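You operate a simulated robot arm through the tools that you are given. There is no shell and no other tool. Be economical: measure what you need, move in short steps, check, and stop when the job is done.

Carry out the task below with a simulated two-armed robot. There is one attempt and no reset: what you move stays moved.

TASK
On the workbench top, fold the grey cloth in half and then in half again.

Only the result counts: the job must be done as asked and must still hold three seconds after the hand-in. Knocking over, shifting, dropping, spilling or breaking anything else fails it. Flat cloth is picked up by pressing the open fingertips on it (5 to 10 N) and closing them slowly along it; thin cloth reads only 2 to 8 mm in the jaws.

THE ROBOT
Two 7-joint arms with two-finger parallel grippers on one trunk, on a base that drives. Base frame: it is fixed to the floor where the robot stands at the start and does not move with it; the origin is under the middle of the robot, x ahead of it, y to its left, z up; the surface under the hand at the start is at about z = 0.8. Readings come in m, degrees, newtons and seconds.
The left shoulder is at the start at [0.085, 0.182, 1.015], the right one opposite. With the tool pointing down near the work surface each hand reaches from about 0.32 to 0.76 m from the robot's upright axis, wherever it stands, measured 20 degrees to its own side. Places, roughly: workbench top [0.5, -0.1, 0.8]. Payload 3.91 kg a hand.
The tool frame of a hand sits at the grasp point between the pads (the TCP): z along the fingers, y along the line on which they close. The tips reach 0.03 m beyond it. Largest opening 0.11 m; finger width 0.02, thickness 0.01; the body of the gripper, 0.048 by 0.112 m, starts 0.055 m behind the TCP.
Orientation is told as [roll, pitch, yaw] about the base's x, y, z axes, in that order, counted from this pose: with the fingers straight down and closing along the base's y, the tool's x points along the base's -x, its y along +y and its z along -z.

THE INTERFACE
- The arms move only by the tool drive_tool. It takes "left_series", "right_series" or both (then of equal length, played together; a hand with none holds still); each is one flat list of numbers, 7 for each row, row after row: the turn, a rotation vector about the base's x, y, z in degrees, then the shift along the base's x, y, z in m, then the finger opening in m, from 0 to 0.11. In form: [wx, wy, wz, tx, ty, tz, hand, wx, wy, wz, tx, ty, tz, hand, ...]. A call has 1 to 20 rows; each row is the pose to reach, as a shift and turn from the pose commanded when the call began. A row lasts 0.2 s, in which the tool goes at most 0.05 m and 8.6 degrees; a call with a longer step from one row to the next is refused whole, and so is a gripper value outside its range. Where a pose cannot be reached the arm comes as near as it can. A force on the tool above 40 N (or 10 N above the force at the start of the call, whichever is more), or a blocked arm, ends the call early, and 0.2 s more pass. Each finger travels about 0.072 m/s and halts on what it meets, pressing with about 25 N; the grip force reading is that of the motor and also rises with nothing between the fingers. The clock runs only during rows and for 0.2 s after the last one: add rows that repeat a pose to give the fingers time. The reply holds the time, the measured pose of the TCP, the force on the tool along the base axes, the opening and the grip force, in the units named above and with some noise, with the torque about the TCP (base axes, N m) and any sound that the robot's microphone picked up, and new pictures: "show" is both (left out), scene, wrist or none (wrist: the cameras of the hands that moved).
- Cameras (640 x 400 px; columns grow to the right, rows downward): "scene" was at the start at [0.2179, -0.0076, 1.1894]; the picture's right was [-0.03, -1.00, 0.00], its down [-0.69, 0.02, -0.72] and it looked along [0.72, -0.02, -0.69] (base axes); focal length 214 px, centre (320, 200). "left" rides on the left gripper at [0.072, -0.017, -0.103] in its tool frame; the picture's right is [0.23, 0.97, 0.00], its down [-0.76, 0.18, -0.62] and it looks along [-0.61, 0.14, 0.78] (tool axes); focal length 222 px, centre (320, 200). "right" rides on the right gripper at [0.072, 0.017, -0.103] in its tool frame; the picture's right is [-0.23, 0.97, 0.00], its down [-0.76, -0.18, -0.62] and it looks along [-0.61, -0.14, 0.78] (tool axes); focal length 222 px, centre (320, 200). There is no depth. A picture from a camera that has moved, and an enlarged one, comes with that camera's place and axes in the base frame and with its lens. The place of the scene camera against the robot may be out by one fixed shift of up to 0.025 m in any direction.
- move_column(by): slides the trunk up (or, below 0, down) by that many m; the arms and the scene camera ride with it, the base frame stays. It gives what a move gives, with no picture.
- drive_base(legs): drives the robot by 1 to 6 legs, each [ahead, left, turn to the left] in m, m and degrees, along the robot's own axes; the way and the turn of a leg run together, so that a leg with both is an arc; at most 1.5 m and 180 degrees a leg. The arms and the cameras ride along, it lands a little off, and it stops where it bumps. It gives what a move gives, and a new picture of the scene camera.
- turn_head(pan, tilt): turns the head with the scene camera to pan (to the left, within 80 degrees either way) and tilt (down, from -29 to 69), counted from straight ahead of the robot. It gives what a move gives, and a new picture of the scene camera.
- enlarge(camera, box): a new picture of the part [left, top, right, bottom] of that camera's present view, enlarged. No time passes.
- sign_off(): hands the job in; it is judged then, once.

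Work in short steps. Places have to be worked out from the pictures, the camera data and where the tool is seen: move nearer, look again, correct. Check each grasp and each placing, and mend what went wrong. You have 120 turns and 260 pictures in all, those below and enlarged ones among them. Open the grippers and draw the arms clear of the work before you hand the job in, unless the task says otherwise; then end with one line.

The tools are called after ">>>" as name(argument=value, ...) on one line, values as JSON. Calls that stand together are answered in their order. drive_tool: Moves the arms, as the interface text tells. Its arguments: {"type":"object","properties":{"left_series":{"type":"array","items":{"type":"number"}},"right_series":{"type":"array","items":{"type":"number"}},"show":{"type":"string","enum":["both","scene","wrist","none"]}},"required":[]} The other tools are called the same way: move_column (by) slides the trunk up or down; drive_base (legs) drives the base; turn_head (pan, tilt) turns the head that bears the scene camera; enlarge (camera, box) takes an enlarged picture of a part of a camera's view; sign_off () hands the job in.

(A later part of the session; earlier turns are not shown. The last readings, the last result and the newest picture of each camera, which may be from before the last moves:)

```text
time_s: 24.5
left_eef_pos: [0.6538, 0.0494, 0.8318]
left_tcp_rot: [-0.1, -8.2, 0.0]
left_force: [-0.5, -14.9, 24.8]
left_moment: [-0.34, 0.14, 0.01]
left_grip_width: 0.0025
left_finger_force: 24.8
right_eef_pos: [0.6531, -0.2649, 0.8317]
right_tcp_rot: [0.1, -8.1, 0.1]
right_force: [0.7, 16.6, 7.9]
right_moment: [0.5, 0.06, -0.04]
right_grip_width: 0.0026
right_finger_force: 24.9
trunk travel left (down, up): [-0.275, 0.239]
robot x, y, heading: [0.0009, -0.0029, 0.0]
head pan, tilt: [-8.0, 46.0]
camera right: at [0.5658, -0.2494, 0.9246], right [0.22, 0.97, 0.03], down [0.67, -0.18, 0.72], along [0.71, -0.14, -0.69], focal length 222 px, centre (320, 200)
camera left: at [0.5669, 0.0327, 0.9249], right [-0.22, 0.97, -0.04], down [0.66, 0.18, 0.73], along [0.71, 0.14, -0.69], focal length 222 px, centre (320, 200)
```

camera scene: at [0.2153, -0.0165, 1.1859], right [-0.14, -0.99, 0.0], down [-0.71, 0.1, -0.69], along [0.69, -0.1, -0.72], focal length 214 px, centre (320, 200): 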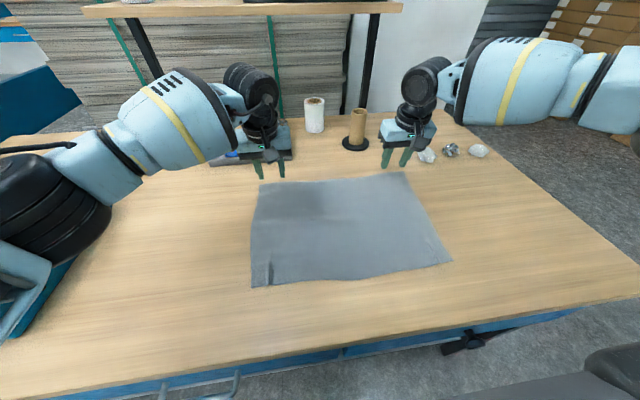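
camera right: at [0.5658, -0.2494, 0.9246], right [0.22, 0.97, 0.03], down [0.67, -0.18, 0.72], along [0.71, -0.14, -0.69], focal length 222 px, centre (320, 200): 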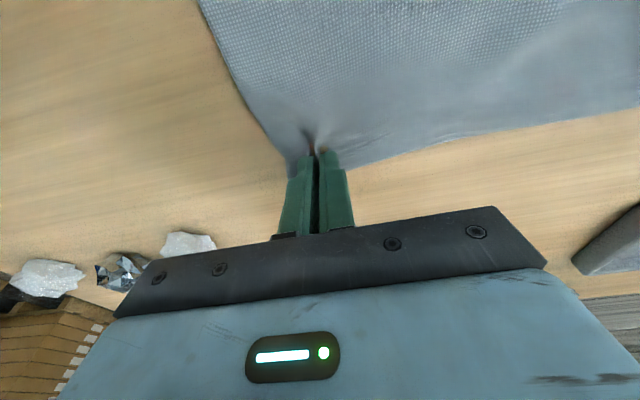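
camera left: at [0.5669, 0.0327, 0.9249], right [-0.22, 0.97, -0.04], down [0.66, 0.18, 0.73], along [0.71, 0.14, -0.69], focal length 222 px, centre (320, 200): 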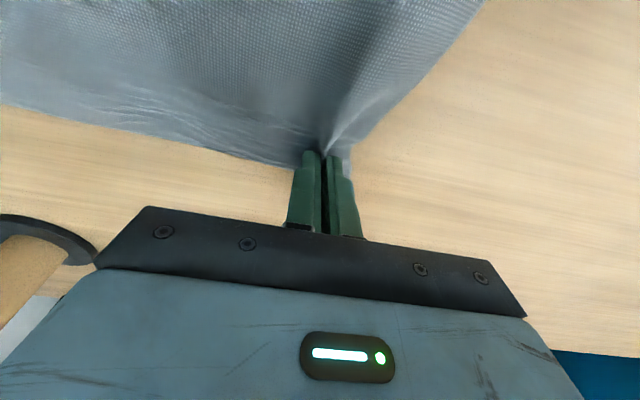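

Both grips hold cloth (2.5 mm). I'll lift and carry the far edge toward the robot, tilting the fingers forward as it comes over.

>>> drive_tool(left_series=[0, 0, 0, -0.006, -0.001, 0.012, 0, 0, 0, 0, -0.013, -0.002, 0.023, 0, 0, 0, 0, -0.023, -0.002, 0.036, 0, 0, 0, 0, -0.033, -0.002, 0.048, 0, 0, -1, 0, -0.046, -0.002, 0.058, 0, 0, -2, 0, -0.059, -0.002, 0.0675, 0, 0, -4, 0, -0.075, -0.002, 0.076, 0, 0, -6, 0, -0.091, -0.002, 0.082, 0, 0, -8, 0, -0.109, -0.002, 0.086, 0, 0, -10, 0, -0.128, -0.002, 0.0885, 0, 0, -12, 0, -0.147, -0.002, 0.087, 0, 0, -14, 0, -0.165, -0.002, 0.084, 0, 0, -16, 0, -0.181, -0.002, 0.077, 0, 0, -18, 0, -0.197, -0.002, 0.07, 0, 0, -20, 0, -0.21, -0.002, 0.062, 0, 0, -22, 0, -0.224, -0.002, 0.054, 0], right_series=[0, 0, 0, -0.006, 0.001, 0.012, 0, 0, 0, 0, -0.013, 0.002, 0.023, 0, 0, 0, 0, -0.023, 0.002, 0.036, 0, 0, 0, 0, -0.033, 0.002, 0.048, 0, 0, -1, 0, -0.046, 0.002, 0.058, 0, 0, -2, 0, -0.059, 0.002, 0.0675, 0, 0, -4, 0, -0.075, 0.002, 0.076, 0, 0, -6, 0, -0.091, 0.002, 0.082, 0, 0, -8, 0, -0.109, 0.002, 0.086, 0, 0, -10, 0, -0.128, 0.002, 0.0885, 0, 0, -12, 0, -0.147, 0.002, 0.087, 0, 0, -14, 0, -0.165, 0.002, 0.084, 0, 0, -16, 0, -0.181, 0.002, 0.077, 0, 0, -18, 0, -0.197, 0.002, 0.07, 0, 0, -20, 0, -0.21, 0.002, 0.062, 0, 0, -22, 0, -0.224, 0.002, 0.054, 0])

```text
time_s: 27.9
left_eef_pos: [0.4312, 0.0483, 0.8841]
left_tcp_rot: [-0.1, -30.0, 0.2]
left_force: [-0.4, -14.6, 1.3]
left_moment: [-0.39, -0.01, -0.16]
left_grip_width: 0.0023
left_finger_force: 25.3
right_eef_pos: [0.4332, -0.2647, 0.8857]
right_tcp_rot: [0.2, -30.0, -0.1]
right_force: [-0.8, 13.1, -0.1]
right_moment: [0.41, 0.02, 0.1]
right_grip_width: 0.0025
right_finger_force: 25.2
trunk travel left (down, up): [-0.275, 0.239]
robot x, y, heading: [0.0006, 0.0013, 0.2]
head pan, tilt: [-8.0, 46.0]
camera scene: at [0.215, -0.0164, 1.1859], right [-0.14, -0.99, 0.0], down [-0.71, 0.1, -0.69], along [0.69, -0.1, -0.72], focal length 214 px, centre (320, 200)
camera right: at [0.3179, -0.2487, 0.9391], right [0.2, 0.97, 0.11], down [0.35, -0.18, 0.92], along [0.92, -0.14, -0.37], focal length 222 px, centre (320, 200)
camera left: at [0.3178, 0.0317, 0.9374], right [-0.2, 0.97, -0.12], down [0.35, 0.18, 0.92], along [0.92, 0.14, -0.37], focal length 222 px, centre (320, 200)
```

scene: 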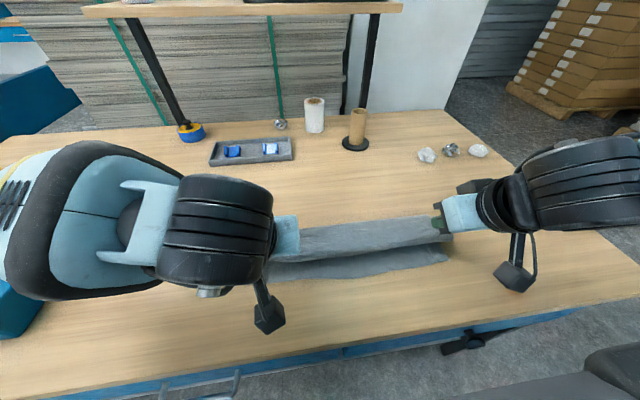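
right: 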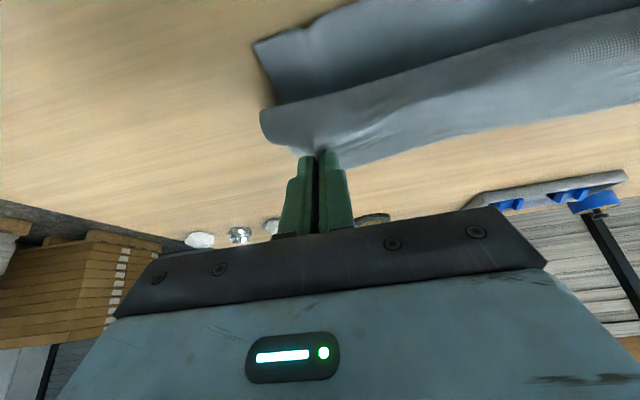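
left: 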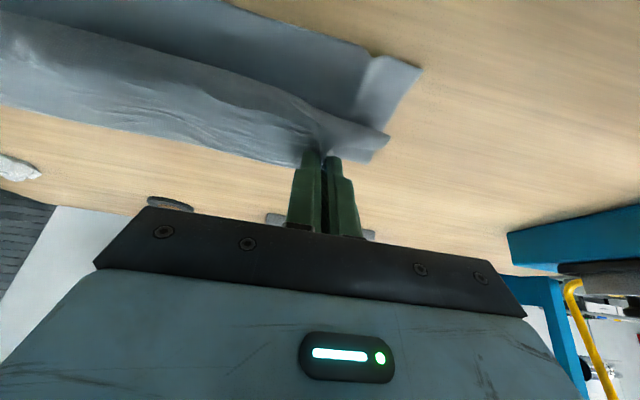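

The near edge stayed put at x≈0.40 and the carried edge is above it. I'll lower while still drawing toward the robot.

>>> drive_tool(left_series=[0, 0, 0, -0.008, 0, -0.009, 0, 0, 0, 0, -0.016, 0, -0.018, 0, 0, 0, 0, -0.024, -0.001, -0.027, 0, 0, 0, 0, -0.031, -0.002, -0.035, 0, 0, 0, 0, -0.038, -0.003, -0.043, 0, 0, 0, 0, -0.042, -0.003, -0.05, 0, 0, 0, 0, -0.042, -0.003, -0.05, 0], right_series=[0, 0, 0, -0.008, 0, -0.009, 0, 0, 0, 0, -0.016, 0, -0.018, 0, 0, 0, 0, -0.024, 0.001, -0.027, 0, 0, 0, 0, -0.031, 0.002, -0.035, 0, 0, 0, 0, -0.038, 0.003, -0.043, 0, 0, 0, 0, -0.042, 0.003, -0.05, 0, 0, 0, 0, -0.042, 0.003, -0.05, 0])

```text
time_s: 29.5
left_eef_pos: [0.3897, 0.0456, 0.8336]
left_tcp_rot: [-0.1, -30.1, 0.1]
left_force: [3.3, -14.0, 6.5]
left_moment: [-0.44, -0.14, -0.16]
left_grip_width: 0.0025
left_finger_force: 25.3
right_eef_pos: [0.4367, -0.2661, 0.8335]
right_tcp_rot: [0.1, -30.1, 0.0]
right_force: [-1.6, 15.0, 2.3]
right_moment: [0.44, 0.05, 0.15]
right_grip_width: 0.0022
right_finger_force: 24.7
right hand out of reach, approached as far as the arm can: row 1, 2, 3, 4, 5, 6, 7
trunk travel left (down, up): [-0.275, 0.239]
robot x, y, heading: [-0.0021, -0.0009, 0.1]
head pan, tilt: [-8.0, 46.0]
camera scene: at [0.215, -0.0162, 1.186], right [-0.14, -0.99, 0.0], down [-0.71, 0.1, -0.69], along [0.69, -0.1, -0.72], focal length 214 px, centre (320, 200)
camera right: at [0.3199, -0.2493, 0.8874], right [0.2, 0.97, 0.11], down [0.35, -0.18, 0.92], along [0.92, -0.14, -0.37], focal length 222 px, centre (320, 200)
camera left: at [0.2749, 0.0281, 0.8874], right [-0.2, 0.97, -0.12], down [0.35, 0.18, 0.92], along [0.92, 0.14, -0.37], focal length 222 px, centre (320, 200)
```

scene: 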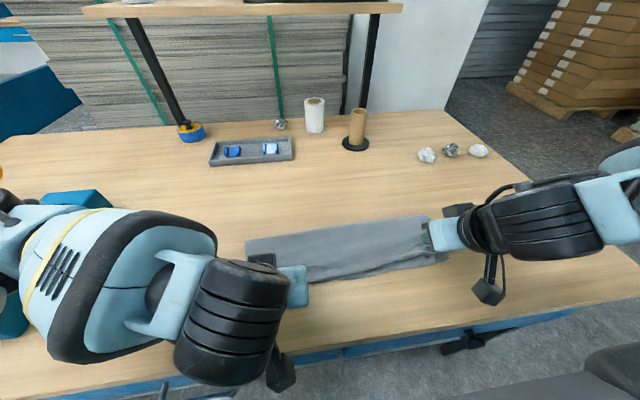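
right: 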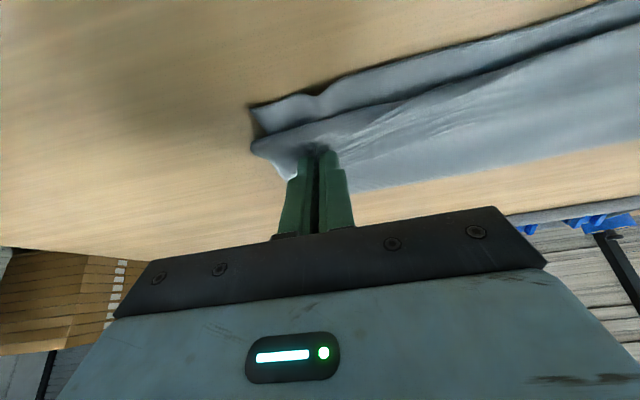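
left: 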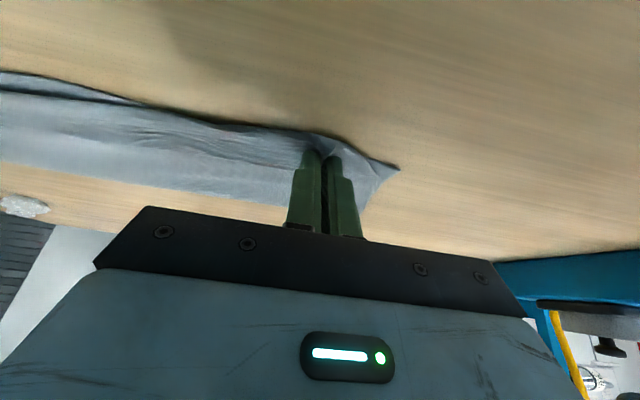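

The right arm can't come closer at this tilt. I'll reduce its tilt while drawing it to match the left.

>>> drive_tool(right_series=[0, 6, 0, -0.002, 0, 0.008, 0, 0, 12, 0, -0.006, 0, 0.012, 0, 0, 18, 0, -0.014, 0, 0.014, 0, 0, 20, 0, -0.026, 0, 0.012, 0, 0, 20, 0, -0.038, 0, 0.006, 0, 0, 20, 0, -0.038, 0, 0.002, 0], show="both")

```text
time_s: 30.9
left_eef_pos: [0.3888, 0.046, 0.8336]
left_tcp_rot: [0.0, -30.0, 0.0]
left_force: [1.6, -11.3, 11.4]
left_moment: [-0.3, -0.13, -0.12]
left_grip_width: 0.002
left_finger_force: 25.3
right_eef_pos: [0.3986, -0.2657, 0.8335]
right_tcp_rot: [0.1, -10.1, 0.0]
right_force: [0.2, 8.7, 5.9]
right_moment: [0.23, 0.0, -0.04]
right_grip_width: 0.0022
right_finger_force: 25.3
trunk travel left (down, up): [-0.275, 0.239]
robot x, y, heading: [-0.0001, 0.0004, -0.1]
head pan, tilt: [-8.0, 46.0]
camera scene: at [0.2145, -0.0164, 1.1861], right [-0.14, -0.99, 0.0], down [-0.71, 0.1, -0.7], along [0.69, -0.1, -0.72], focal length 214 px, centre (320, 200)
camera right: at [0.3082, -0.2493, 0.9232], right [0.22, 0.97, 0.04], down [0.64, -0.18, 0.75], along [0.74, -0.14, -0.66], focal length 222 px, centre (320, 200)
```

scene: 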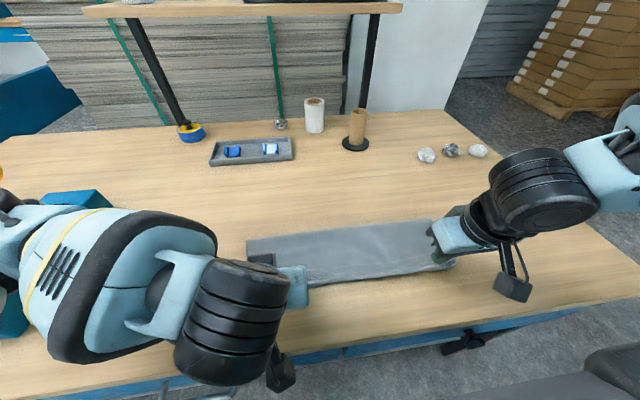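
right: 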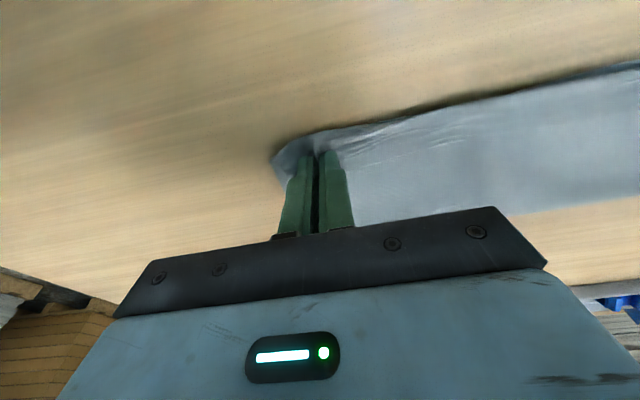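

Edges now align and the cloth lies as a neat strip. I'll open slowly and lift straight up to inspect.

>>> drive_tool(left_series=[0, 0, 0, 0, 0, 0, 0.01, 0, 0, 0, 0, 0, 0, 0.025, 0, 0, 0, 0, 0, 0, 0.035, 0, 0, 0, 0, 0, 0.003, 0.035, 0, 0, 0, 0, 0, 0.02, 0.035, 0, 0, 0, 0, 0, 0.05, 0.035, 0, 6, 0, 0, 0, 0.09, 0.035, 0, 14, 0, 0, 0, 0.13, 0.035, 0, 22, 0, 0, 0, 0.15, 0.035, 0, 30, 0, 0, 0.02, 0.15, 0.035], right_series=[0, 0, 0, 0, 0, 0, 0.01, 0, 0, 0, 0, 0, 0, 0.025, 0, 0, 0, 0, 0, 0, 0.035, 0, 0, 0, 0, 0, 0.003, 0.035, 0, 0, 0, 0, 0, 0.02, 0.035, 0, 0, 0, 0, 0, 0.05, 0.035, 0, 5, 0, 0, 0, 0.09, 0.035, 0, 10, 0, 0, -0.02, 0.13, 0.035, 0, 10, 0, 0, -0.04, 0.15, 0.035, 0, 10, 0, 0, -0.06, 0.15, 0.035])

```text
time_s: 33.1
left_eef_pos: [0.3906, 0.0661, 0.9839]
left_tcp_rot: [0.0, 0.2, 0.0]
left_force: [0.0, 0.6, -0.5]
left_moment: [-0.01, 0.0, 0.0]
left_grip_width: 0.0351
left_finger_force: 0.0
right_eef_pos: [0.3999, -0.3244, 0.9821]
right_tcp_rot: [-0.1, 0.0, 0.2]
right_force: [0.1, 0.1, -0.6]
right_moment: [-0.02, 0.0, 0.03]
right_grip_width: 0.0351
right_finger_force: 0.0
trunk travel left (down, up): [-0.275, 0.239]
robot x, y, heading: [-0.0016, 0.0002, -0.0]
head pan, tilt: [-8.0, 46.0]
camera scene: at [0.2154, -0.0159, 1.1858], right [-0.14, -0.99, 0.0], down [-0.71, 0.1, -0.69], along [0.69, -0.1, -0.72], focal length 214 px, centre (320, 200)
camera right: at [0.3269, -0.3088, 1.088], right [0.23, 0.97, 0.0], down [0.76, -0.18, 0.62], along [0.61, -0.14, -0.78], focal length 222 px, centre (320, 200)
camera left: at [0.3181, 0.0499, 1.0885], right [-0.23, 0.97, 0.0], down [0.76, 0.18, 0.62], along [0.61, 0.14, -0.78], focal length 222 px, centre (320, 200)
```

scene: 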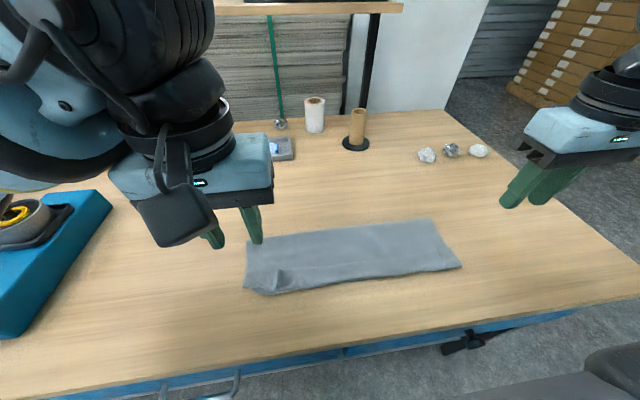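
right: 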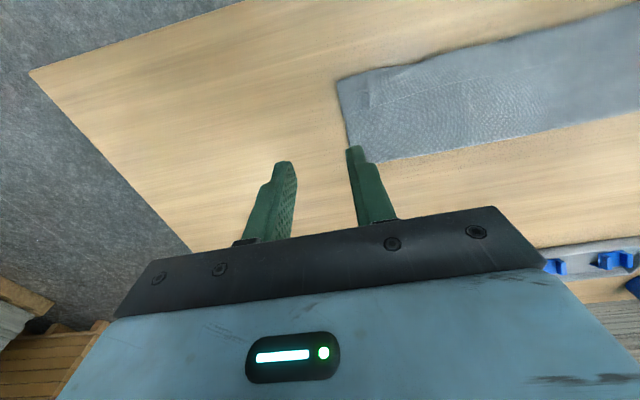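
left: 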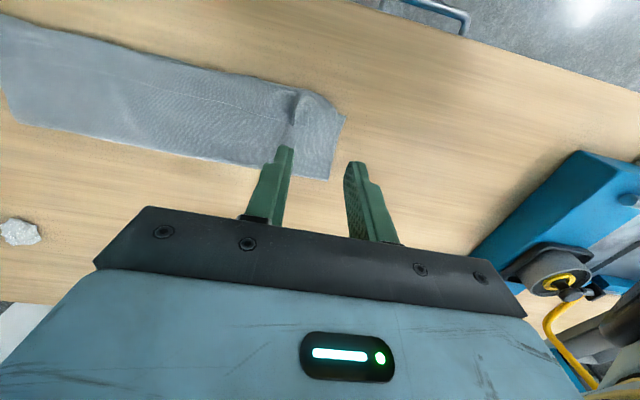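

The first fold looks tidy, but the strip is ~0.11 m wide instead of 0.14, so some may be tucked. I'll look closely at it.

>>> enlarge(camera="left", box=[0, 0, 400, 200])

>>> enlarge(camera="right", box=[300, 0, 640, 180])

>>> enlarge(camera="scene", box=[220, 190, 480, 310])

```text
1.60 times, centred on (200, 100) of left
camera zoom: at [0.3181, 0.0499, 1.0885], right [-0.23, 0.97, 0.0], down [0.76, 0.18, 0.62], along [0.61, 0.14, -0.78], focal length 355 px, centre (512, 360)
```

zoom: 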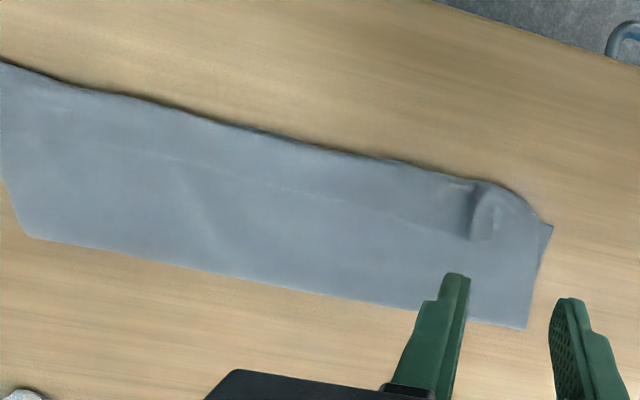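

```text
1.88 times, centred on (470, 90) of right
camera zoom: at [0.3269, -0.3088, 1.088], right [0.23, 0.97, 0.0], down [0.76, -0.18, 0.62], along [0.61, -0.14, -0.78], focal length 418 px, centre (38, 407)
```

zoom: 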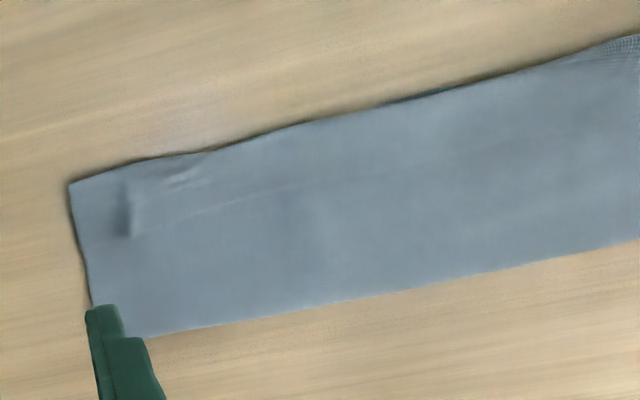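

```text
2.46 times, centred on (350, 250) of scene
camera zoom: at [0.2154, -0.0159, 1.1858], right [-0.14, -0.99, 0.0], down [-0.71, 0.1, -0.69], along [0.69, -0.1, -0.72], focal length 528 px, centre (246, 77)
```

zoom: 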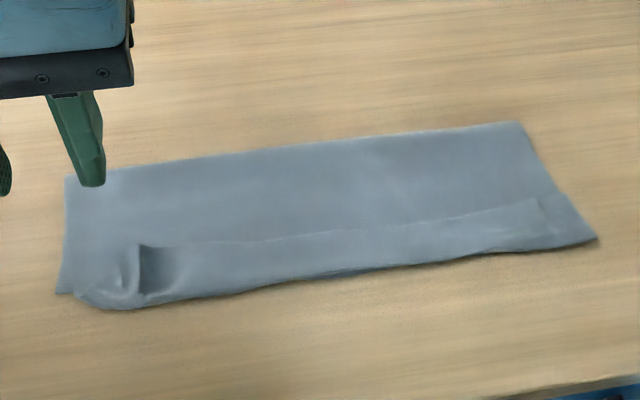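

The line on top shows the free edge curled back as a ~4 cm hem, because slack dropped under the hands. I'll re-grip the standing pinch ridges on that hem (x≈0.404, y≈0.046 and −0.266) and re-turn the fold at low height.

>>> drive_tool(left_series=[0, 0, 0, 0.003, -0.01, -0.03, 0.035, 0, 0, 0, 0.008, -0.02, -0.065, 0.035, 0, 0, 0, 0.0115, -0.02, -0.1, 0.035, 0, 0, 0, 0.0115, -0.02, -0.13, 0.035, 0, 0, 0, 0.0115, -0.02, -0.144, 0.035, 0, 0, 0, 0.0115, -0.02, -0.144, 0.035], right_series=[0, 0, 0, 0.001, 0.025, -0.025, 0.035, 0, 0, 0, 0.002, 0.05, -0.055, 0.035, 0, 0, 0, 0.002, 0.058, -0.09, 0.035, 0, 0, 0, 0.002, 0.058, -0.125, 0.035, 0, 0, 0, 0.002, 0.058, -0.142, 0.035, 0, 0, 0, 0.002, 0.058, -0.142, 0.035], show="wrist")

```text
time_s: 34.5
left_eef_pos: [0.4012, 0.0472, 0.8378]
left_tcp_rot: [0.0, 0.0, 0.0]
left_force: [0.0, -0.4, -0.3]
left_moment: [0.01, -0.01, 0.01]
left_grip_width: 0.0351
left_finger_force: 0.0
right_eef_pos: [0.4014, -0.268, 0.8423]
right_tcp_rot: [0.0, 0.0, 0.1]
right_force: [0.4, 0.0, -0.1]
right_moment: [0.04, 0.0, 0.0]
right_grip_width: 0.0349
right_finger_force: 0.2
trunk travel left (down, up): [-0.275, 0.239]
robot x, y, heading: [0.0003, 0.0055, 0.0]
head pan, tilt: [-8.0, 46.0]
camera right: at [0.3278, -0.2525, 0.9455], right [0.23, 0.97, 0.0], down [0.76, -0.18, 0.62], along [0.61, -0.14, -0.78], focal length 222 px, centre (320, 200)
camera left: at [0.3278, 0.0287, 0.9425], right [-0.23, 0.97, 0.0], down [0.76, 0.18, 0.62], along [0.61, 0.14, -0.78], focal length 222 px, centre (320, 200)
```

right: 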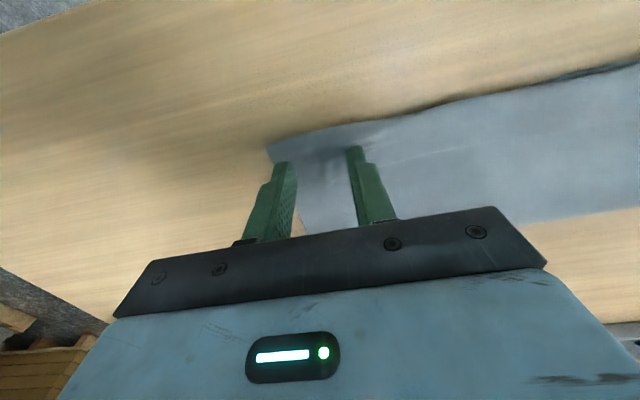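
left: 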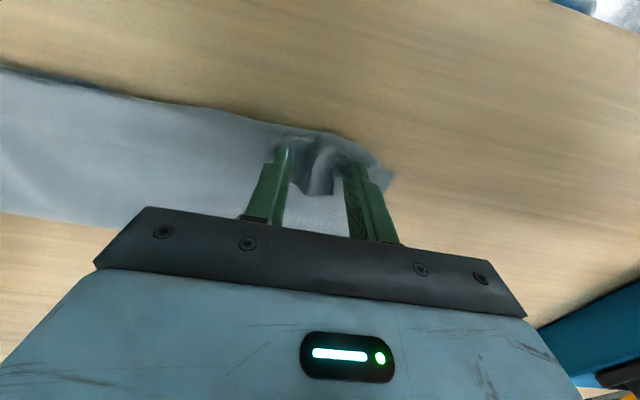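

The fingers straddle the ridges. I'll press down lightly.

>>> drive_tool(left_series=[0, 0, 0, 0, 0, -0.004, 0.035, 0, 0, 0, 0, 0, -0.007, 0.035, 0, 0, 0, 0, 0, -0.007, 0.035], right_series=[0, 0, 0, 0.002, 0.001, -0.006, 0.035, 0, 0, 0, 0.002, 0.001, -0.009, 0.035, 0, 0, 0, 0.002, 0.001, -0.009, 0.035], show="none")

```text
time_s: 35.3
left_eef_pos: [0.4014, 0.0455, 0.8331]
left_tcp_rot: [0.0, -0.2, 0.0]
left_force: [-0.6, 1.0, 8.6]
left_moment: [0.09, -0.02, -0.01]
left_grip_width: 0.035
left_finger_force: 0.4
right_eef_pos: [0.4028, -0.266, 0.8335]
right_tcp_rot: [-0.1, -0.1, 0.0]
right_force: [-0.2, -1.8, 3.9]
right_moment: [-0.04, -0.02, -0.02]
right_grip_width: 0.035
right_finger_force: 0.0
trunk travel left (down, up): [-0.275, 0.239]
robot x, y, heading: [0.0007, -0.0018, 0.1]
head pan, tilt: [-8.0, 46.0]
```

Good light contact (about 9 N and 4 N). Closing slowly, then lifting 3 cm to see which plies came.

>>> drive_tool(left_series=[0, 0, 0, 0, 0, 0, 0.03, 0, 0, 0, 0, 0, 0, 0.026, 0, 0, 0, 0, 0, 0, 0.022, 0, 0, 0, 0, 0, 0, 0.018, 0, 0, 0, 0, 0, 0, 0.014, 0, 0, 0, 0, 0, 0, 0.01, 0, 0, 0, 0, 0, 0, 0.006, 0, 0, 0, 0, 0, 0, 0.002, 0, 0, 0, 0, 0, 0, 0.0, 0, 0, 0, 0, 0, 0, 0.0, 0, 0, 0, 0.004, 0, 0.012, 0.0, 0, 0, 0, 0.008, 0, 0.025, 0.0, 0, 0, 0, 0.012, 0, 0.035, 0.0, 0, 0, 0, 0.012, 0, 0.035, 0.0], right_series=[0, 0, 0, 0, 0, -0.0003, 0.03, 0, 0, 0, 0, 0, -0.0003, 0.026, 0, 0, 0, 0, 0, -0.0003, 0.022, 0, 0, 0, 0, 0, -0.0003, 0.018, 0, 0, 0, 0, 0, -0.0003, 0.014, 0, 0, 0, 0, 0, -0.0003, 0.01, 0, 0, 0, 0, 0, -0.0003, 0.006, 0, 0, 0, 0, 0, -0.0003, 0.002, 0, 0, 0, 0, 0, -0.0003, 0.0, 0, 0, 0, 0, 0, -0.0003, 0.0, 0, 0, 0, 0.004, 0, 0.012, 0.0, 0, 0, 0, 0.008, 0, 0.025, 0.0, 0, 0, 0, 0.012, 0, 0.035, 0.0, 0, 0, 0, 0.012, 0, 0.035, 0.0])

```text
time_s: 38.3
left_eef_pos: [0.4147, 0.0449, 0.8672]
left_tcp_rot: [0.0, 0.0, 0.0]
left_force: [0.1, -9.1, -0.1]
left_moment: [-0.28, -0.02, 0.0]
left_grip_width: 0.0032
left_finger_force: 24.5
right_eef_pos: [0.4162, -0.2674, 0.8693]
right_tcp_rot: [-0.1, 0.0, 0.1]
right_force: [-0.1, 10.4, -0.1]
right_moment: [0.29, -0.01, -0.06]
right_grip_width: 0.0072
right_finger_force: 25.4
trunk travel left (down, up): [-0.275, 0.239]
robot x, y, heading: [0.0031, -0.0037, 0.1]
head pan, tilt: [-8.0, 46.0]
camera scene: at [0.2152, -0.0163, 1.1859], right [-0.14, -0.99, 0.0], down [-0.71, 0.1, -0.69], along [0.69, -0.1, -0.72], focal length 214 px, centre (320, 200)
camera right: at [0.3427, -0.2499, 0.9724], right [0.23, 0.97, 0.0], down [0.76, -0.18, 0.62], along [0.61, -0.14, -0.78], focal length 222 px, centre (320, 200)
camera left: at [0.3414, 0.0274, 0.9709], right [-0.23, 0.97, 0.0], down [0.76, 0.18, 0.62], along [0.61, 0.14, -0.78], focal length 222 px, centre (320, 200)
```

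scene: 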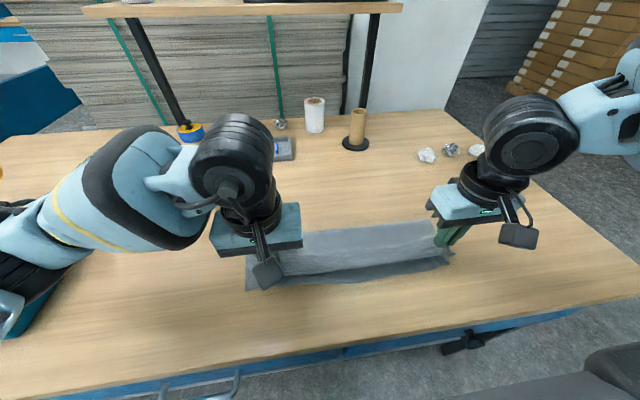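
right: 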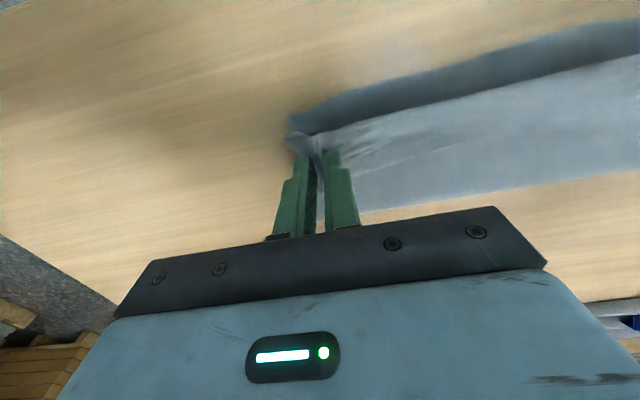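
left: 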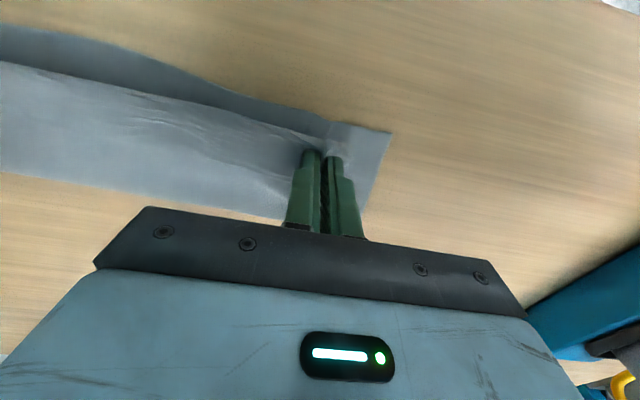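

Right reads 7 mm and seems to have pinched the bottom layer too; left looks right. I'll set the right down, release it, and inspect.

>>> drive_tool(right_series=[0, 0, 0, -0.006, -0.003, -0.018, 0.0, 0, 0, 0, -0.012, -0.003, -0.032, 0.0, 0, 0, 0, -0.012, -0.003, -0.034, 0.015, 0, 0, 0, -0.012, -0.003, -0.034, 0.03, 0, 0, 0, -0.012, -0.003, -0.034, 0.045, 0, 0, 0, -0.012, -0.003, -0.02, 0.045, 0, 0, 0, -0.012, -0.003, 0.02, 0.045], show="both")

```text
time_s: 39.9
left_eef_pos: [0.4137, 0.0444, 0.8672]
left_tcp_rot: [0.0, 0.0, 0.0]
left_force: [-1.1, -0.5, 0.5]
left_moment: [0.0, -0.02, -0.02]
left_grip_width: 0.0032
left_finger_force: 24.8
right_eef_pos: [0.4048, -0.2685, 0.8876]
right_tcp_rot: [-0.1, -0.1, 0.0]
right_force: [-0.1, -0.1, -1.0]
right_moment: [0.0, 0.0, -0.03]
right_grip_width: 0.045
right_finger_force: 0.1
trunk travel left (down, up): [-0.275, 0.239]
robot x, y, heading: [-0.0005, -0.0013, -0.1]
head pan, tilt: [-8.0, 46.0]
camera scene: at [0.2147, -0.0161, 1.186], right [-0.14, -0.99, 0.0], down [-0.71, 0.1, -0.69], along [0.69, -0.1, -0.72], focal length 214 px, centre (320, 200)
camera right: at [0.3305, -0.2514, 0.991], right [0.23, 0.97, 0.0], down [0.76, -0.18, 0.62], along [0.61, -0.14, -0.78], focal length 222 px, centre (320, 200)
```

scene: 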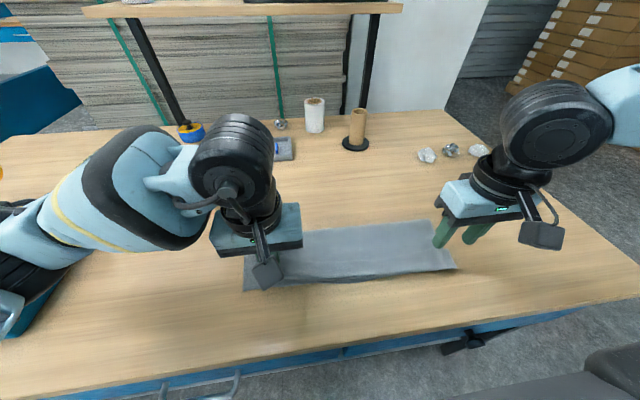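
right: 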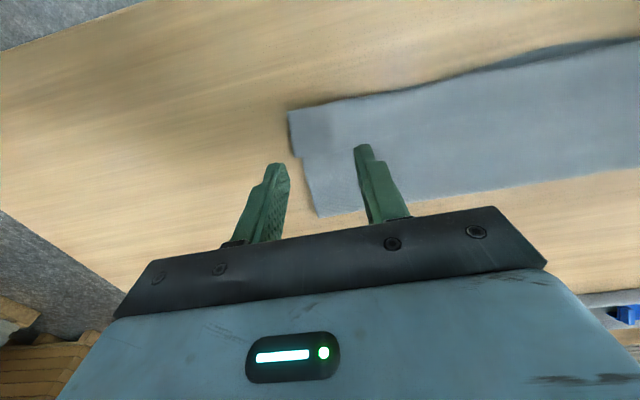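

The right hem is lying on top again. I'll peel the left side up and back so the right part of the hem opens too, with the right hand raised for a view.

>>> drive_tool(left_series=[0, 0, 0, 0.01, 0, 0.02, 0.0, 0, 0, 0, 0.03, 0, 0.035, 0.0, 0, 0, 0, 0.05, 0, 0.045, 0.0, 0, 0, 0, 0.075, 0, 0.05, 0.0, 0, 0, 0, 0.1, 0, 0.05, 0.0, 0, 0, 0, 0.12, 0, 0.045, 0.0, 0, 0, 0, 0.12, 0, 0.045, 0], right_series=[0, 0, 0, 0, -0.01, 0.02, 0.045, 0, 0, 0, 0, -0.02, 0.04, 0.045, 0, 0, 0, 0, -0.03, 0.06, 0.045, 0, 0, 0, 0, -0.03, 0.06, 0.045, 0, 0, 0, 0, -0.03, 0.06, 0.045, 0, 0, 0, 0, -0.03, 0.06, 0.045, 0, 0, 0, 0, -0.03, 0.06, 0.045])

```text
time_s: 41.5
left_eef_pos: [0.5325, 0.0474, 0.9125]
left_tcp_rot: [0.0, 0.0, 0.0]
left_force: [0.4, -0.2, 0.2]
left_moment: [0.03, -0.01, 0.01]
left_grip_width: 0.0035
left_finger_force: 25.0
right_eef_pos: [0.4045, -0.301, 0.9474]
right_tcp_rot: [0.0, 0.1, 0.0]
right_force: [0.2, 0.2, 0.4]
right_moment: [0.01, 0.02, 0.06]
right_grip_width: 0.0449
right_finger_force: 0.0
trunk travel left (down, up): [-0.275, 0.239]
robot x, y, heading: [0.001, -0.0008, -0.2]
head pan, tilt: [-8.0, 46.0]
camera scene: at [0.2151, -0.0163, 1.1859], right [-0.14, -0.99, 0.0], down [-0.71, 0.1, -0.69], along [0.69, -0.1, -0.72], focal length 214 px, centre (320, 200)
camera right: at [0.3312, -0.2836, 1.0515], right [0.23, 0.97, 0.0], down [0.76, -0.18, 0.62], along [0.61, -0.14, -0.78], focal length 222 px, centre (320, 200)
camera left: at [0.4603, 0.0294, 1.0164], right [-0.23, 0.97, 0.0], down [0.76, 0.18, 0.62], along [0.61, 0.14, -0.78], focal length 222 px, centre (320, 200)
```

scene: 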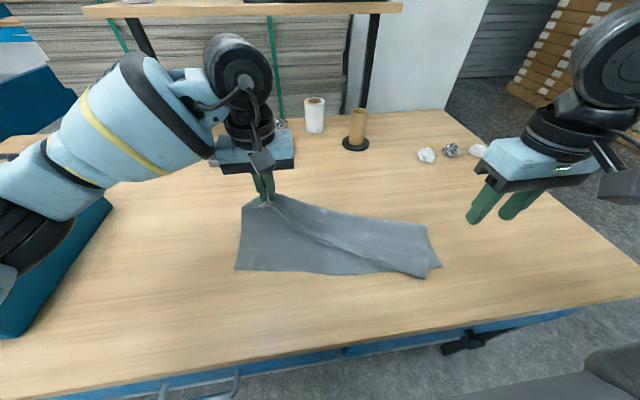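
right: 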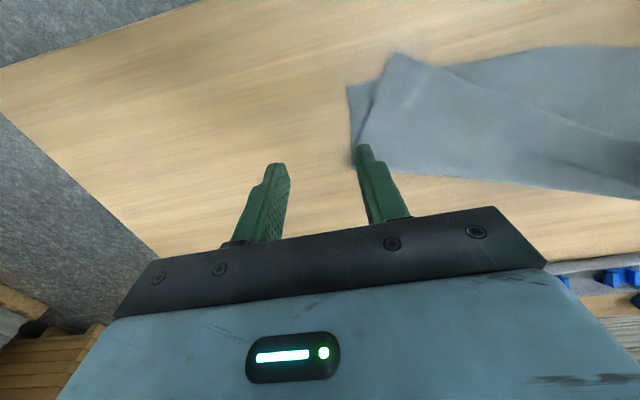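
left: 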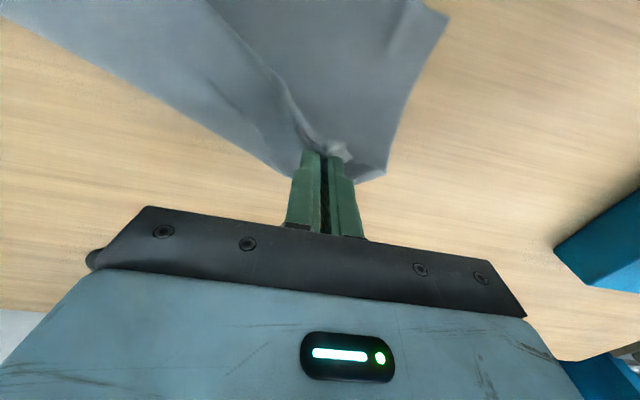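

The left side peeled well but the right corner still lies over near the front. I'll keep pulling the left over to fully unfold the top layer and see how the right side follows.

>>> drive_tool(left_series=[0, 0, 0, 0.02, 0, 0.02, 0, 0, 0, 0, 0.045, 0, 0.035, 0, 0, 0, 0, 0.07, 0, 0.04, 0, 0, 0, 0, 0.095, 0, 0.035, 0, 0, 0, 0, 0.12, 0, 0.02, 0, 0, 0, 0, 0.135, 0, -0.005, 0, 0, 0, 0, 0.145, 0, -0.03, 0, 0, 0, 0, 0.15, 0, -0.05, 0, 0, 0, 0, 0.15, 0, -0.05, 0], show="scene")

```text
time_s: 43.5
left_eef_pos: [0.6835, 0.0463, 0.8628]
left_tcp_rot: [0.0, 0.0, -0.1]
left_force: [-0.7, -0.1, -0.2]
left_moment: [-0.01, -0.01, 0.01]
left_grip_width: 0.0031
left_finger_force: 24.5
right_eef_pos: [0.4043, -0.3003, 0.9475]
right_tcp_rot: [0.0, -0.1, 0.0]
right_force: [-0.5, 0.3, -0.2]
right_moment: [0.03, -0.04, 0.0]
right_grip_width: 0.0451
right_finger_force: 0.0
trunk travel left (down, up): [-0.275, 0.239]
robot x, y, heading: [0.0005, 0.002, -0.0]
head pan, tilt: [-8.0, 46.0]
camera scene: at [0.2151, -0.0163, 1.1859], right [-0.14, -0.99, 0.0], down [-0.71, 0.1, -0.69], along [0.69, -0.1, -0.72], focal length 214 px, centre (320, 200)
```

scene: 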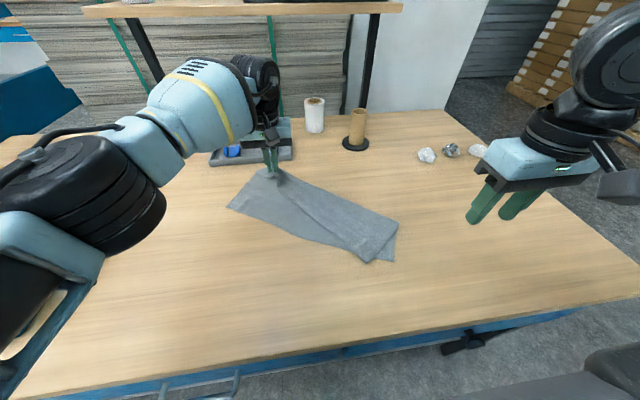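

The whole strip came along, so the left also holds the lower layer. I'll lower, release, withdraw and look at the cloth.

>>> drive_tool(left_series=[0, 0, 0, -0.01, 0, -0.015, 0, 0, 0, 0, -0.02, 0, -0.026, 0, 0, 0, 0, -0.02, 0, -0.026, 0.02, 0, 0, 0, -0.02, 0, -0.026, 0.04, 0, 0, 0, -0.02, 0, -0.01, 0.04, 0, 0, 0, -0.02, 0, 0.03, 0.04, 0, 0, 0, -0.03, 0.02, 0.07, 0.04, 0, 0, 0, -0.06, 0.04, 0.1, 0.04, 0, 0, 0, -0.1, 0.06, 0.12, 0.04, 0, 0, 0, -0.14, 0.08, 0.13, 0.04])

```text
time_s: 45.7
left_eef_pos: [0.5448, 0.1256, 0.9925]
left_tcp_rot: [0.1, 0.1, 0.2]
left_force: [-0.8, -0.1, -0.1]
left_moment: [0.01, 0.0, -0.01]
left_grip_width: 0.0399
left_finger_force: 0.1
right_eef_pos: [0.4034, -0.3001, 0.9479]
right_tcp_rot: [0.1, -0.1, 0.0]
right_force: [-0.1, -0.1, -0.6]
right_moment: [-0.03, -0.01, 0.02]
right_grip_width: 0.0451
right_finger_force: 0.1
trunk travel left (down, up): [-0.275, 0.239]
robot x, y, heading: [-0.0025, -0.0022, -0.1]
head pan, tilt: [-8.0, 46.0]
camera scene: at [0.2147, -0.0158, 1.186], right [-0.14, -0.99, 0.0], down [-0.71, 0.1, -0.7], along [0.69, -0.1, -0.72], focal length 214 px, centre (320, 200)
camera left: at [0.4721, 0.1086, 1.0969], right [-0.23, 0.97, 0.0], down [0.76, 0.18, 0.62], along [0.61, 0.14, -0.78], focal length 222 px, centre (320, 200)
```

scene: 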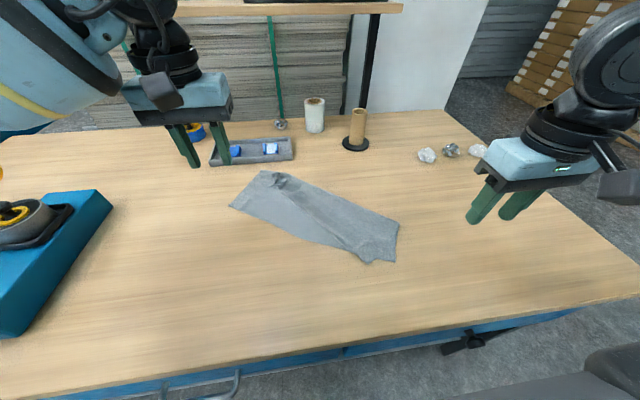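
left: 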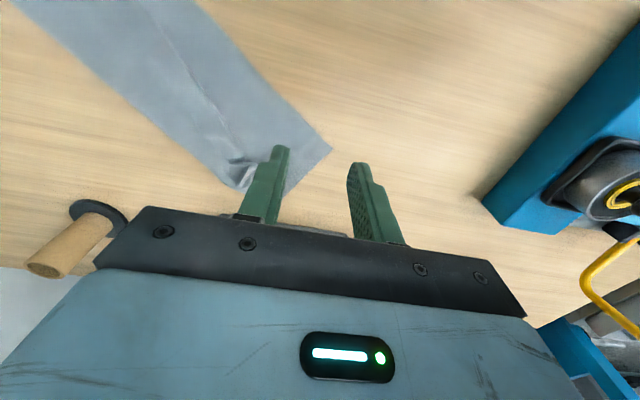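

>>> enlarge(camera="scene", box=[210, 155, 420, 280])

>>> enlarge(camera="left", box=[0, 0, 340, 210])

```text
3.05 times, centred on (315, 218) of scene
camera zoom: at [0.2147, -0.0158, 1.186], right [-0.14, -0.99, 0.0], down [-0.71, 0.1, -0.7], along [0.69, -0.1, -0.72], focal length 654 px, centre (335, 147)
```

zoom: 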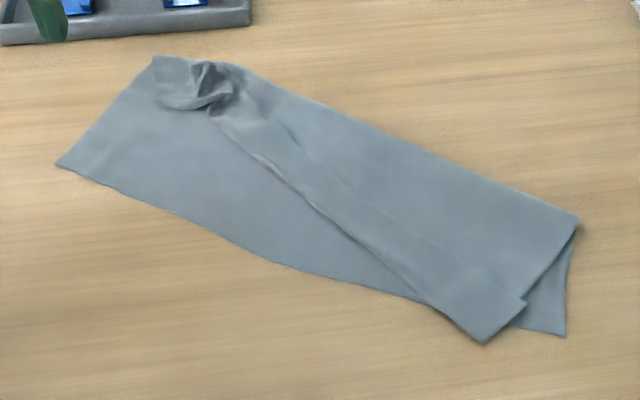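

```text
1.88 times, centred on (170, 105) of left
camera zoom: at [0.4721, 0.1086, 1.0969], right [-0.23, 0.97, 0.0], down [0.76, 0.18, 0.62], along [0.61, 0.14, -0.78], focal length 418 px, centre (602, 379)
```

zoom: 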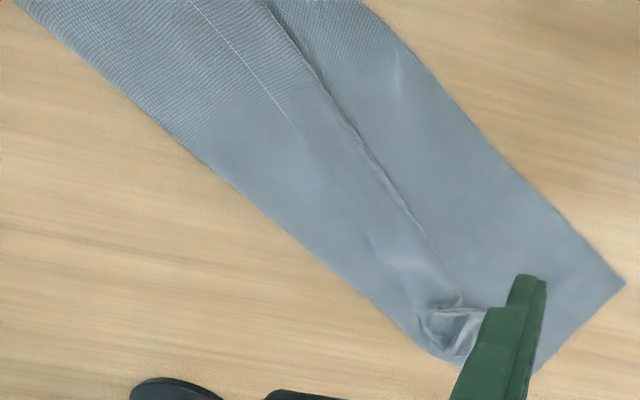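

The strip is rotated about 30° with a curled hem. I now understand the fault: soft cloth hangs straight down, so hands should follow 45° up/down paths. To reset, I'll grip the bottom layer's two exposed near corners (single ply), lift high so everything hangs open, and lay it down afresh.

>>> drive_tool(left_series=[0, 0, -7.5, 0.015, -0.001, -0.02, 0.04, 0, 0, -15, 0.03, -0.002, -0.05, 0.04, 0, 0, -22.5, 0.045, -0.003, -0.08, 0.04, 0, 0, -30, 0.059, -0.004, -0.11, 0.04, 0, 0, -30, 0.059, -0.004, -0.12, 0.04], right_series=[0, 0, -7.5, 0.006, 0.03, 0, 0.03, 0, 0, -15, 0.012, 0.06, 0, 0.025, 0, 0, -22.5, 0.018, 0.09, -0.02, 0.025, 0, 0, -30, 0.024, 0.123, -0.05, 0.025, 0, 0, -30, 0.024, 0.123, -0.06, 0.025])

```text
time_s: 46.9
left_eef_pos: [0.6005, 0.1227, 0.8706]
left_tcp_rot: [0.0, 0.1, -30.1]
left_force: [-1.1, 0.4, 0.5]
left_moment: [0.01, -0.01, 0.01]
left_grip_width: 0.04
left_finger_force: 0.1
right_eef_pos: [0.4264, -0.1795, 0.8869]
right_tcp_rot: [0.1, -0.1, -30.0]
right_force: [-0.8, -0.1, 0.3]
right_moment: [-0.01, -0.02, 0.03]
right_grip_width: 0.0249
right_finger_force: 0.1
trunk travel left (down, up): [-0.275, 0.239]
robot x, y, heading: [0.0003, -0.0044, 0.0]
head pan, tilt: [-8.0, 46.0]
camera scene: at [0.2146, -0.0163, 1.186], right [-0.14, -0.99, 0.0], down [-0.71, 0.1, -0.7], along [0.69, -0.1, -0.72], focal length 214 px, centre (320, 200)
camera right: at [0.3714, -0.1278, 0.9907], right [0.68, 0.73, 0.0], down [0.57, -0.53, 0.62], along [0.46, -0.43, -0.78], focal length 222 px, centre (320, 200)
camera left: at [0.5303, 0.1436, 0.9759], right [0.29, 0.96, 0.0], down [0.75, -0.23, 0.62], along [0.6, -0.18, -0.78], focal length 222 px, centre (320, 200)
```

scene: 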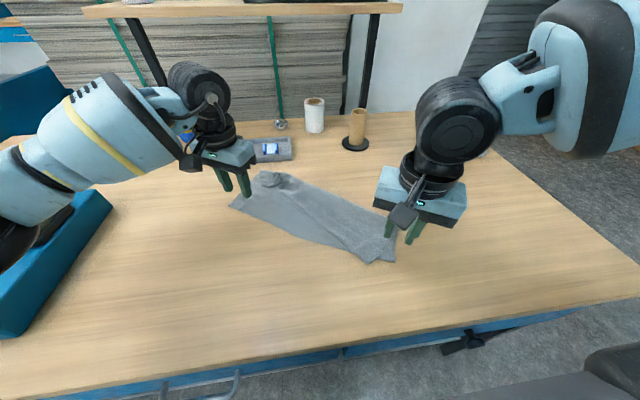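
right: 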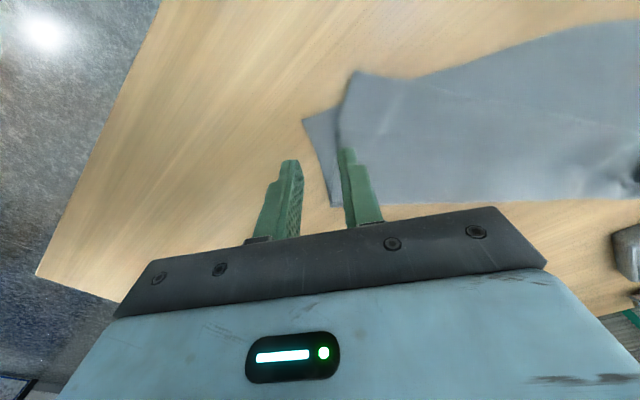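
left: 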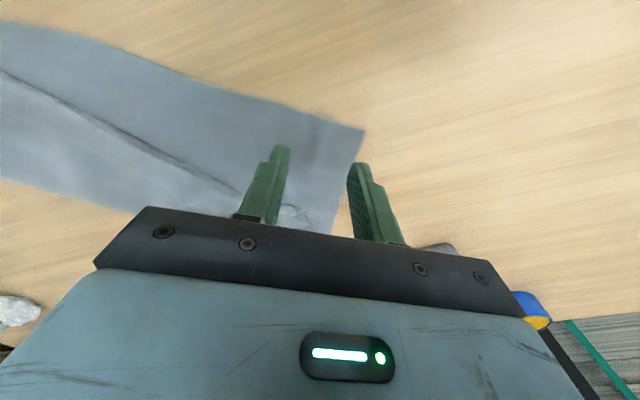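

Right exposed corner at (0.410, −0.184), with ~3 cm single ply; left corner at (0.606, 0.158). I'll align and descend to light contact with a narrow opening on the right.

>>> drive_tool(left_series=[0, 0, 0, 0, -0.001, -0.02, 0.04, 0, 0, 0, 0, -0.001, -0.033, 0.04, 0, 0, 0, 0, -0.001, -0.038, 0.04, 0, 0, 0, 0, -0.001, -0.0405, 0.04], right_series=[0, 0, 0, 0.0015, 0.002, -0.02, 0.014, 0, 0, 0, 0.0015, 0.002, -0.045, 0.014, 0, 0, 0, 0.0015, 0.002, -0.053, 0.014, 0, 0, 0, 0.0015, 0.002, -0.0565, 0.014], show="wrist")

```text
time_s: 47.9
left_eef_pos: [0.6014, 0.1215, 0.8319]
left_tcp_rot: [-0.1, -0.1, -30.1]
left_force: [0.7, -0.2, 1.2]
left_moment: [0.04, -0.01, -0.03]
left_grip_width: 0.0402
left_finger_force: 0.1
right_eef_pos: [0.4287, -0.1749, 0.833]
right_tcp_rot: [0.2, -0.2, -30.0]
right_force: [1.3, -1.6, 12.0]
right_moment: [0.16, -0.1, -0.01]
right_grip_width: 0.0139
right_finger_force: 0.0
trunk travel left (down, up): [-0.275, 0.239]
robot x, y, heading: [-0.0043, 0.0005, 0.2]
head pan, tilt: [-8.0, 46.0]
camera right: at [0.3728, -0.1244, 0.9356], right [0.68, 0.73, 0.0], down [0.57, -0.54, 0.63], along [0.46, -0.43, -0.78], focal length 222 px, centre (320, 200)
camera left: at [0.5299, 0.1421, 0.9358], right [0.29, 0.96, 0.0], down [0.75, -0.23, 0.62], along [0.6, -0.18, -0.78], focal length 222 px, centre (320, 200)
```

right: 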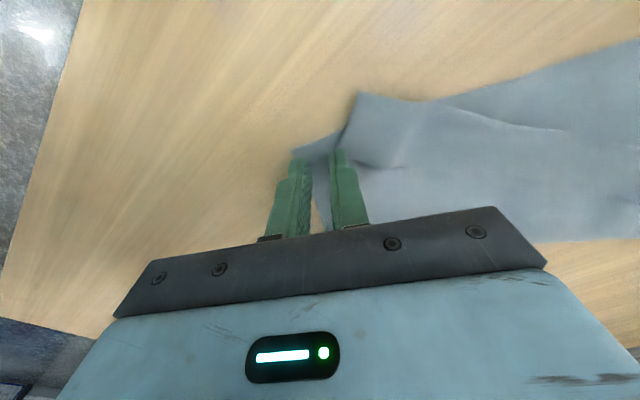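
left: 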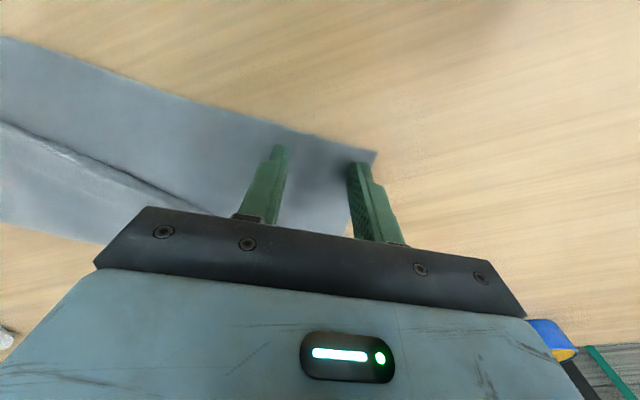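

The right inner finger is on the edge of the upper layer. I'll lift it, shift 5 mm outward, set down again, and press the left a bit more.

>>> drive_tool(left_series=[0, 0, 0, 0, 0, -0.001, 0.04, 0, 0, 0, 0, 0, -0.001, 0.04, 0, 0, 0, 0, 0, -0.001, 0.04, 0, 0, 0, 0, 0, -0.0015, 0.04], right_series=[0, 0, 0, 0, 0, 0.008, 0.014, 0, 0, 0, -0.003, -0.005, 0.008, 0.014, 0, 0, 0, -0.003, -0.005, 0.002, 0.014, 0, 0, 0, -0.003, -0.005, -0.0005, 0.014], show="wrist")

```text
time_s: 48.9
left_eef_pos: [0.6004, 0.1204, 0.8306]
left_tcp_rot: [0.1, -0.2, -29.9]
left_force: [2.8, 0.6, 11.4]
left_moment: [0.18, -0.1, -0.04]
left_grip_width: 0.0402
left_finger_force: 0.5
right_eef_pos: [0.4265, -0.1806, 0.8325]
right_tcp_rot: [0.2, -0.2, -30.0]
right_force: [-1.6, -1.8, 13.8]
right_moment: [0.13, -0.02, 0.0]
right_grip_width: 0.013
right_finger_force: 0.1
trunk travel left (down, up): [-0.275, 0.239]
robot x, y, heading: [0.0017, 0.0029, -0.2]
head pan, tilt: [-8.0, 46.0]
camera right: at [0.3694, -0.1294, 0.9351], right [0.68, 0.73, 0.0], down [0.57, -0.54, 0.63], along [0.46, -0.43, -0.78], focal length 222 px, centre (320, 200)
camera left: at [0.5292, 0.1418, 0.9354], right [0.29, 0.96, 0.0], down [0.75, -0.23, 0.63], along [0.6, -0.18, -0.78], focal length 222 px, centre (320, 200)
```

right: 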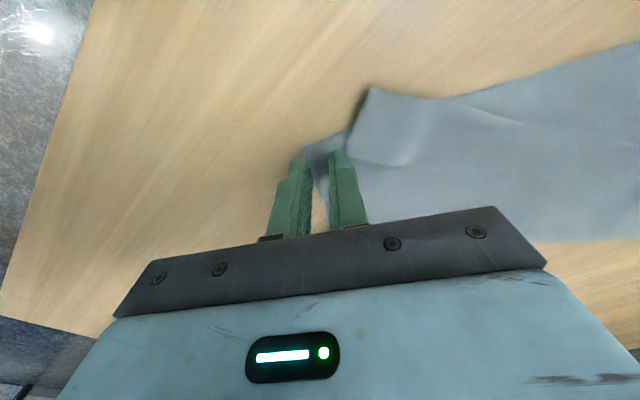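
left: 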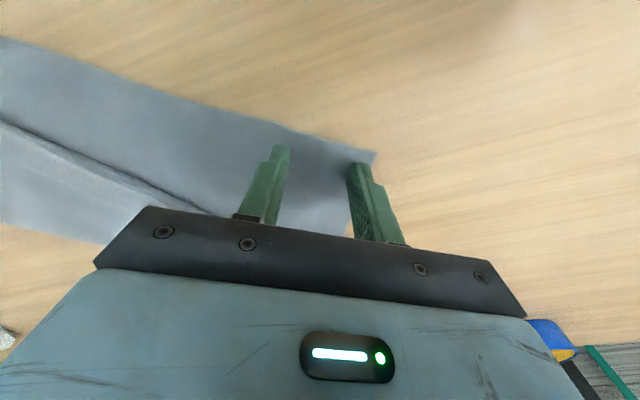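

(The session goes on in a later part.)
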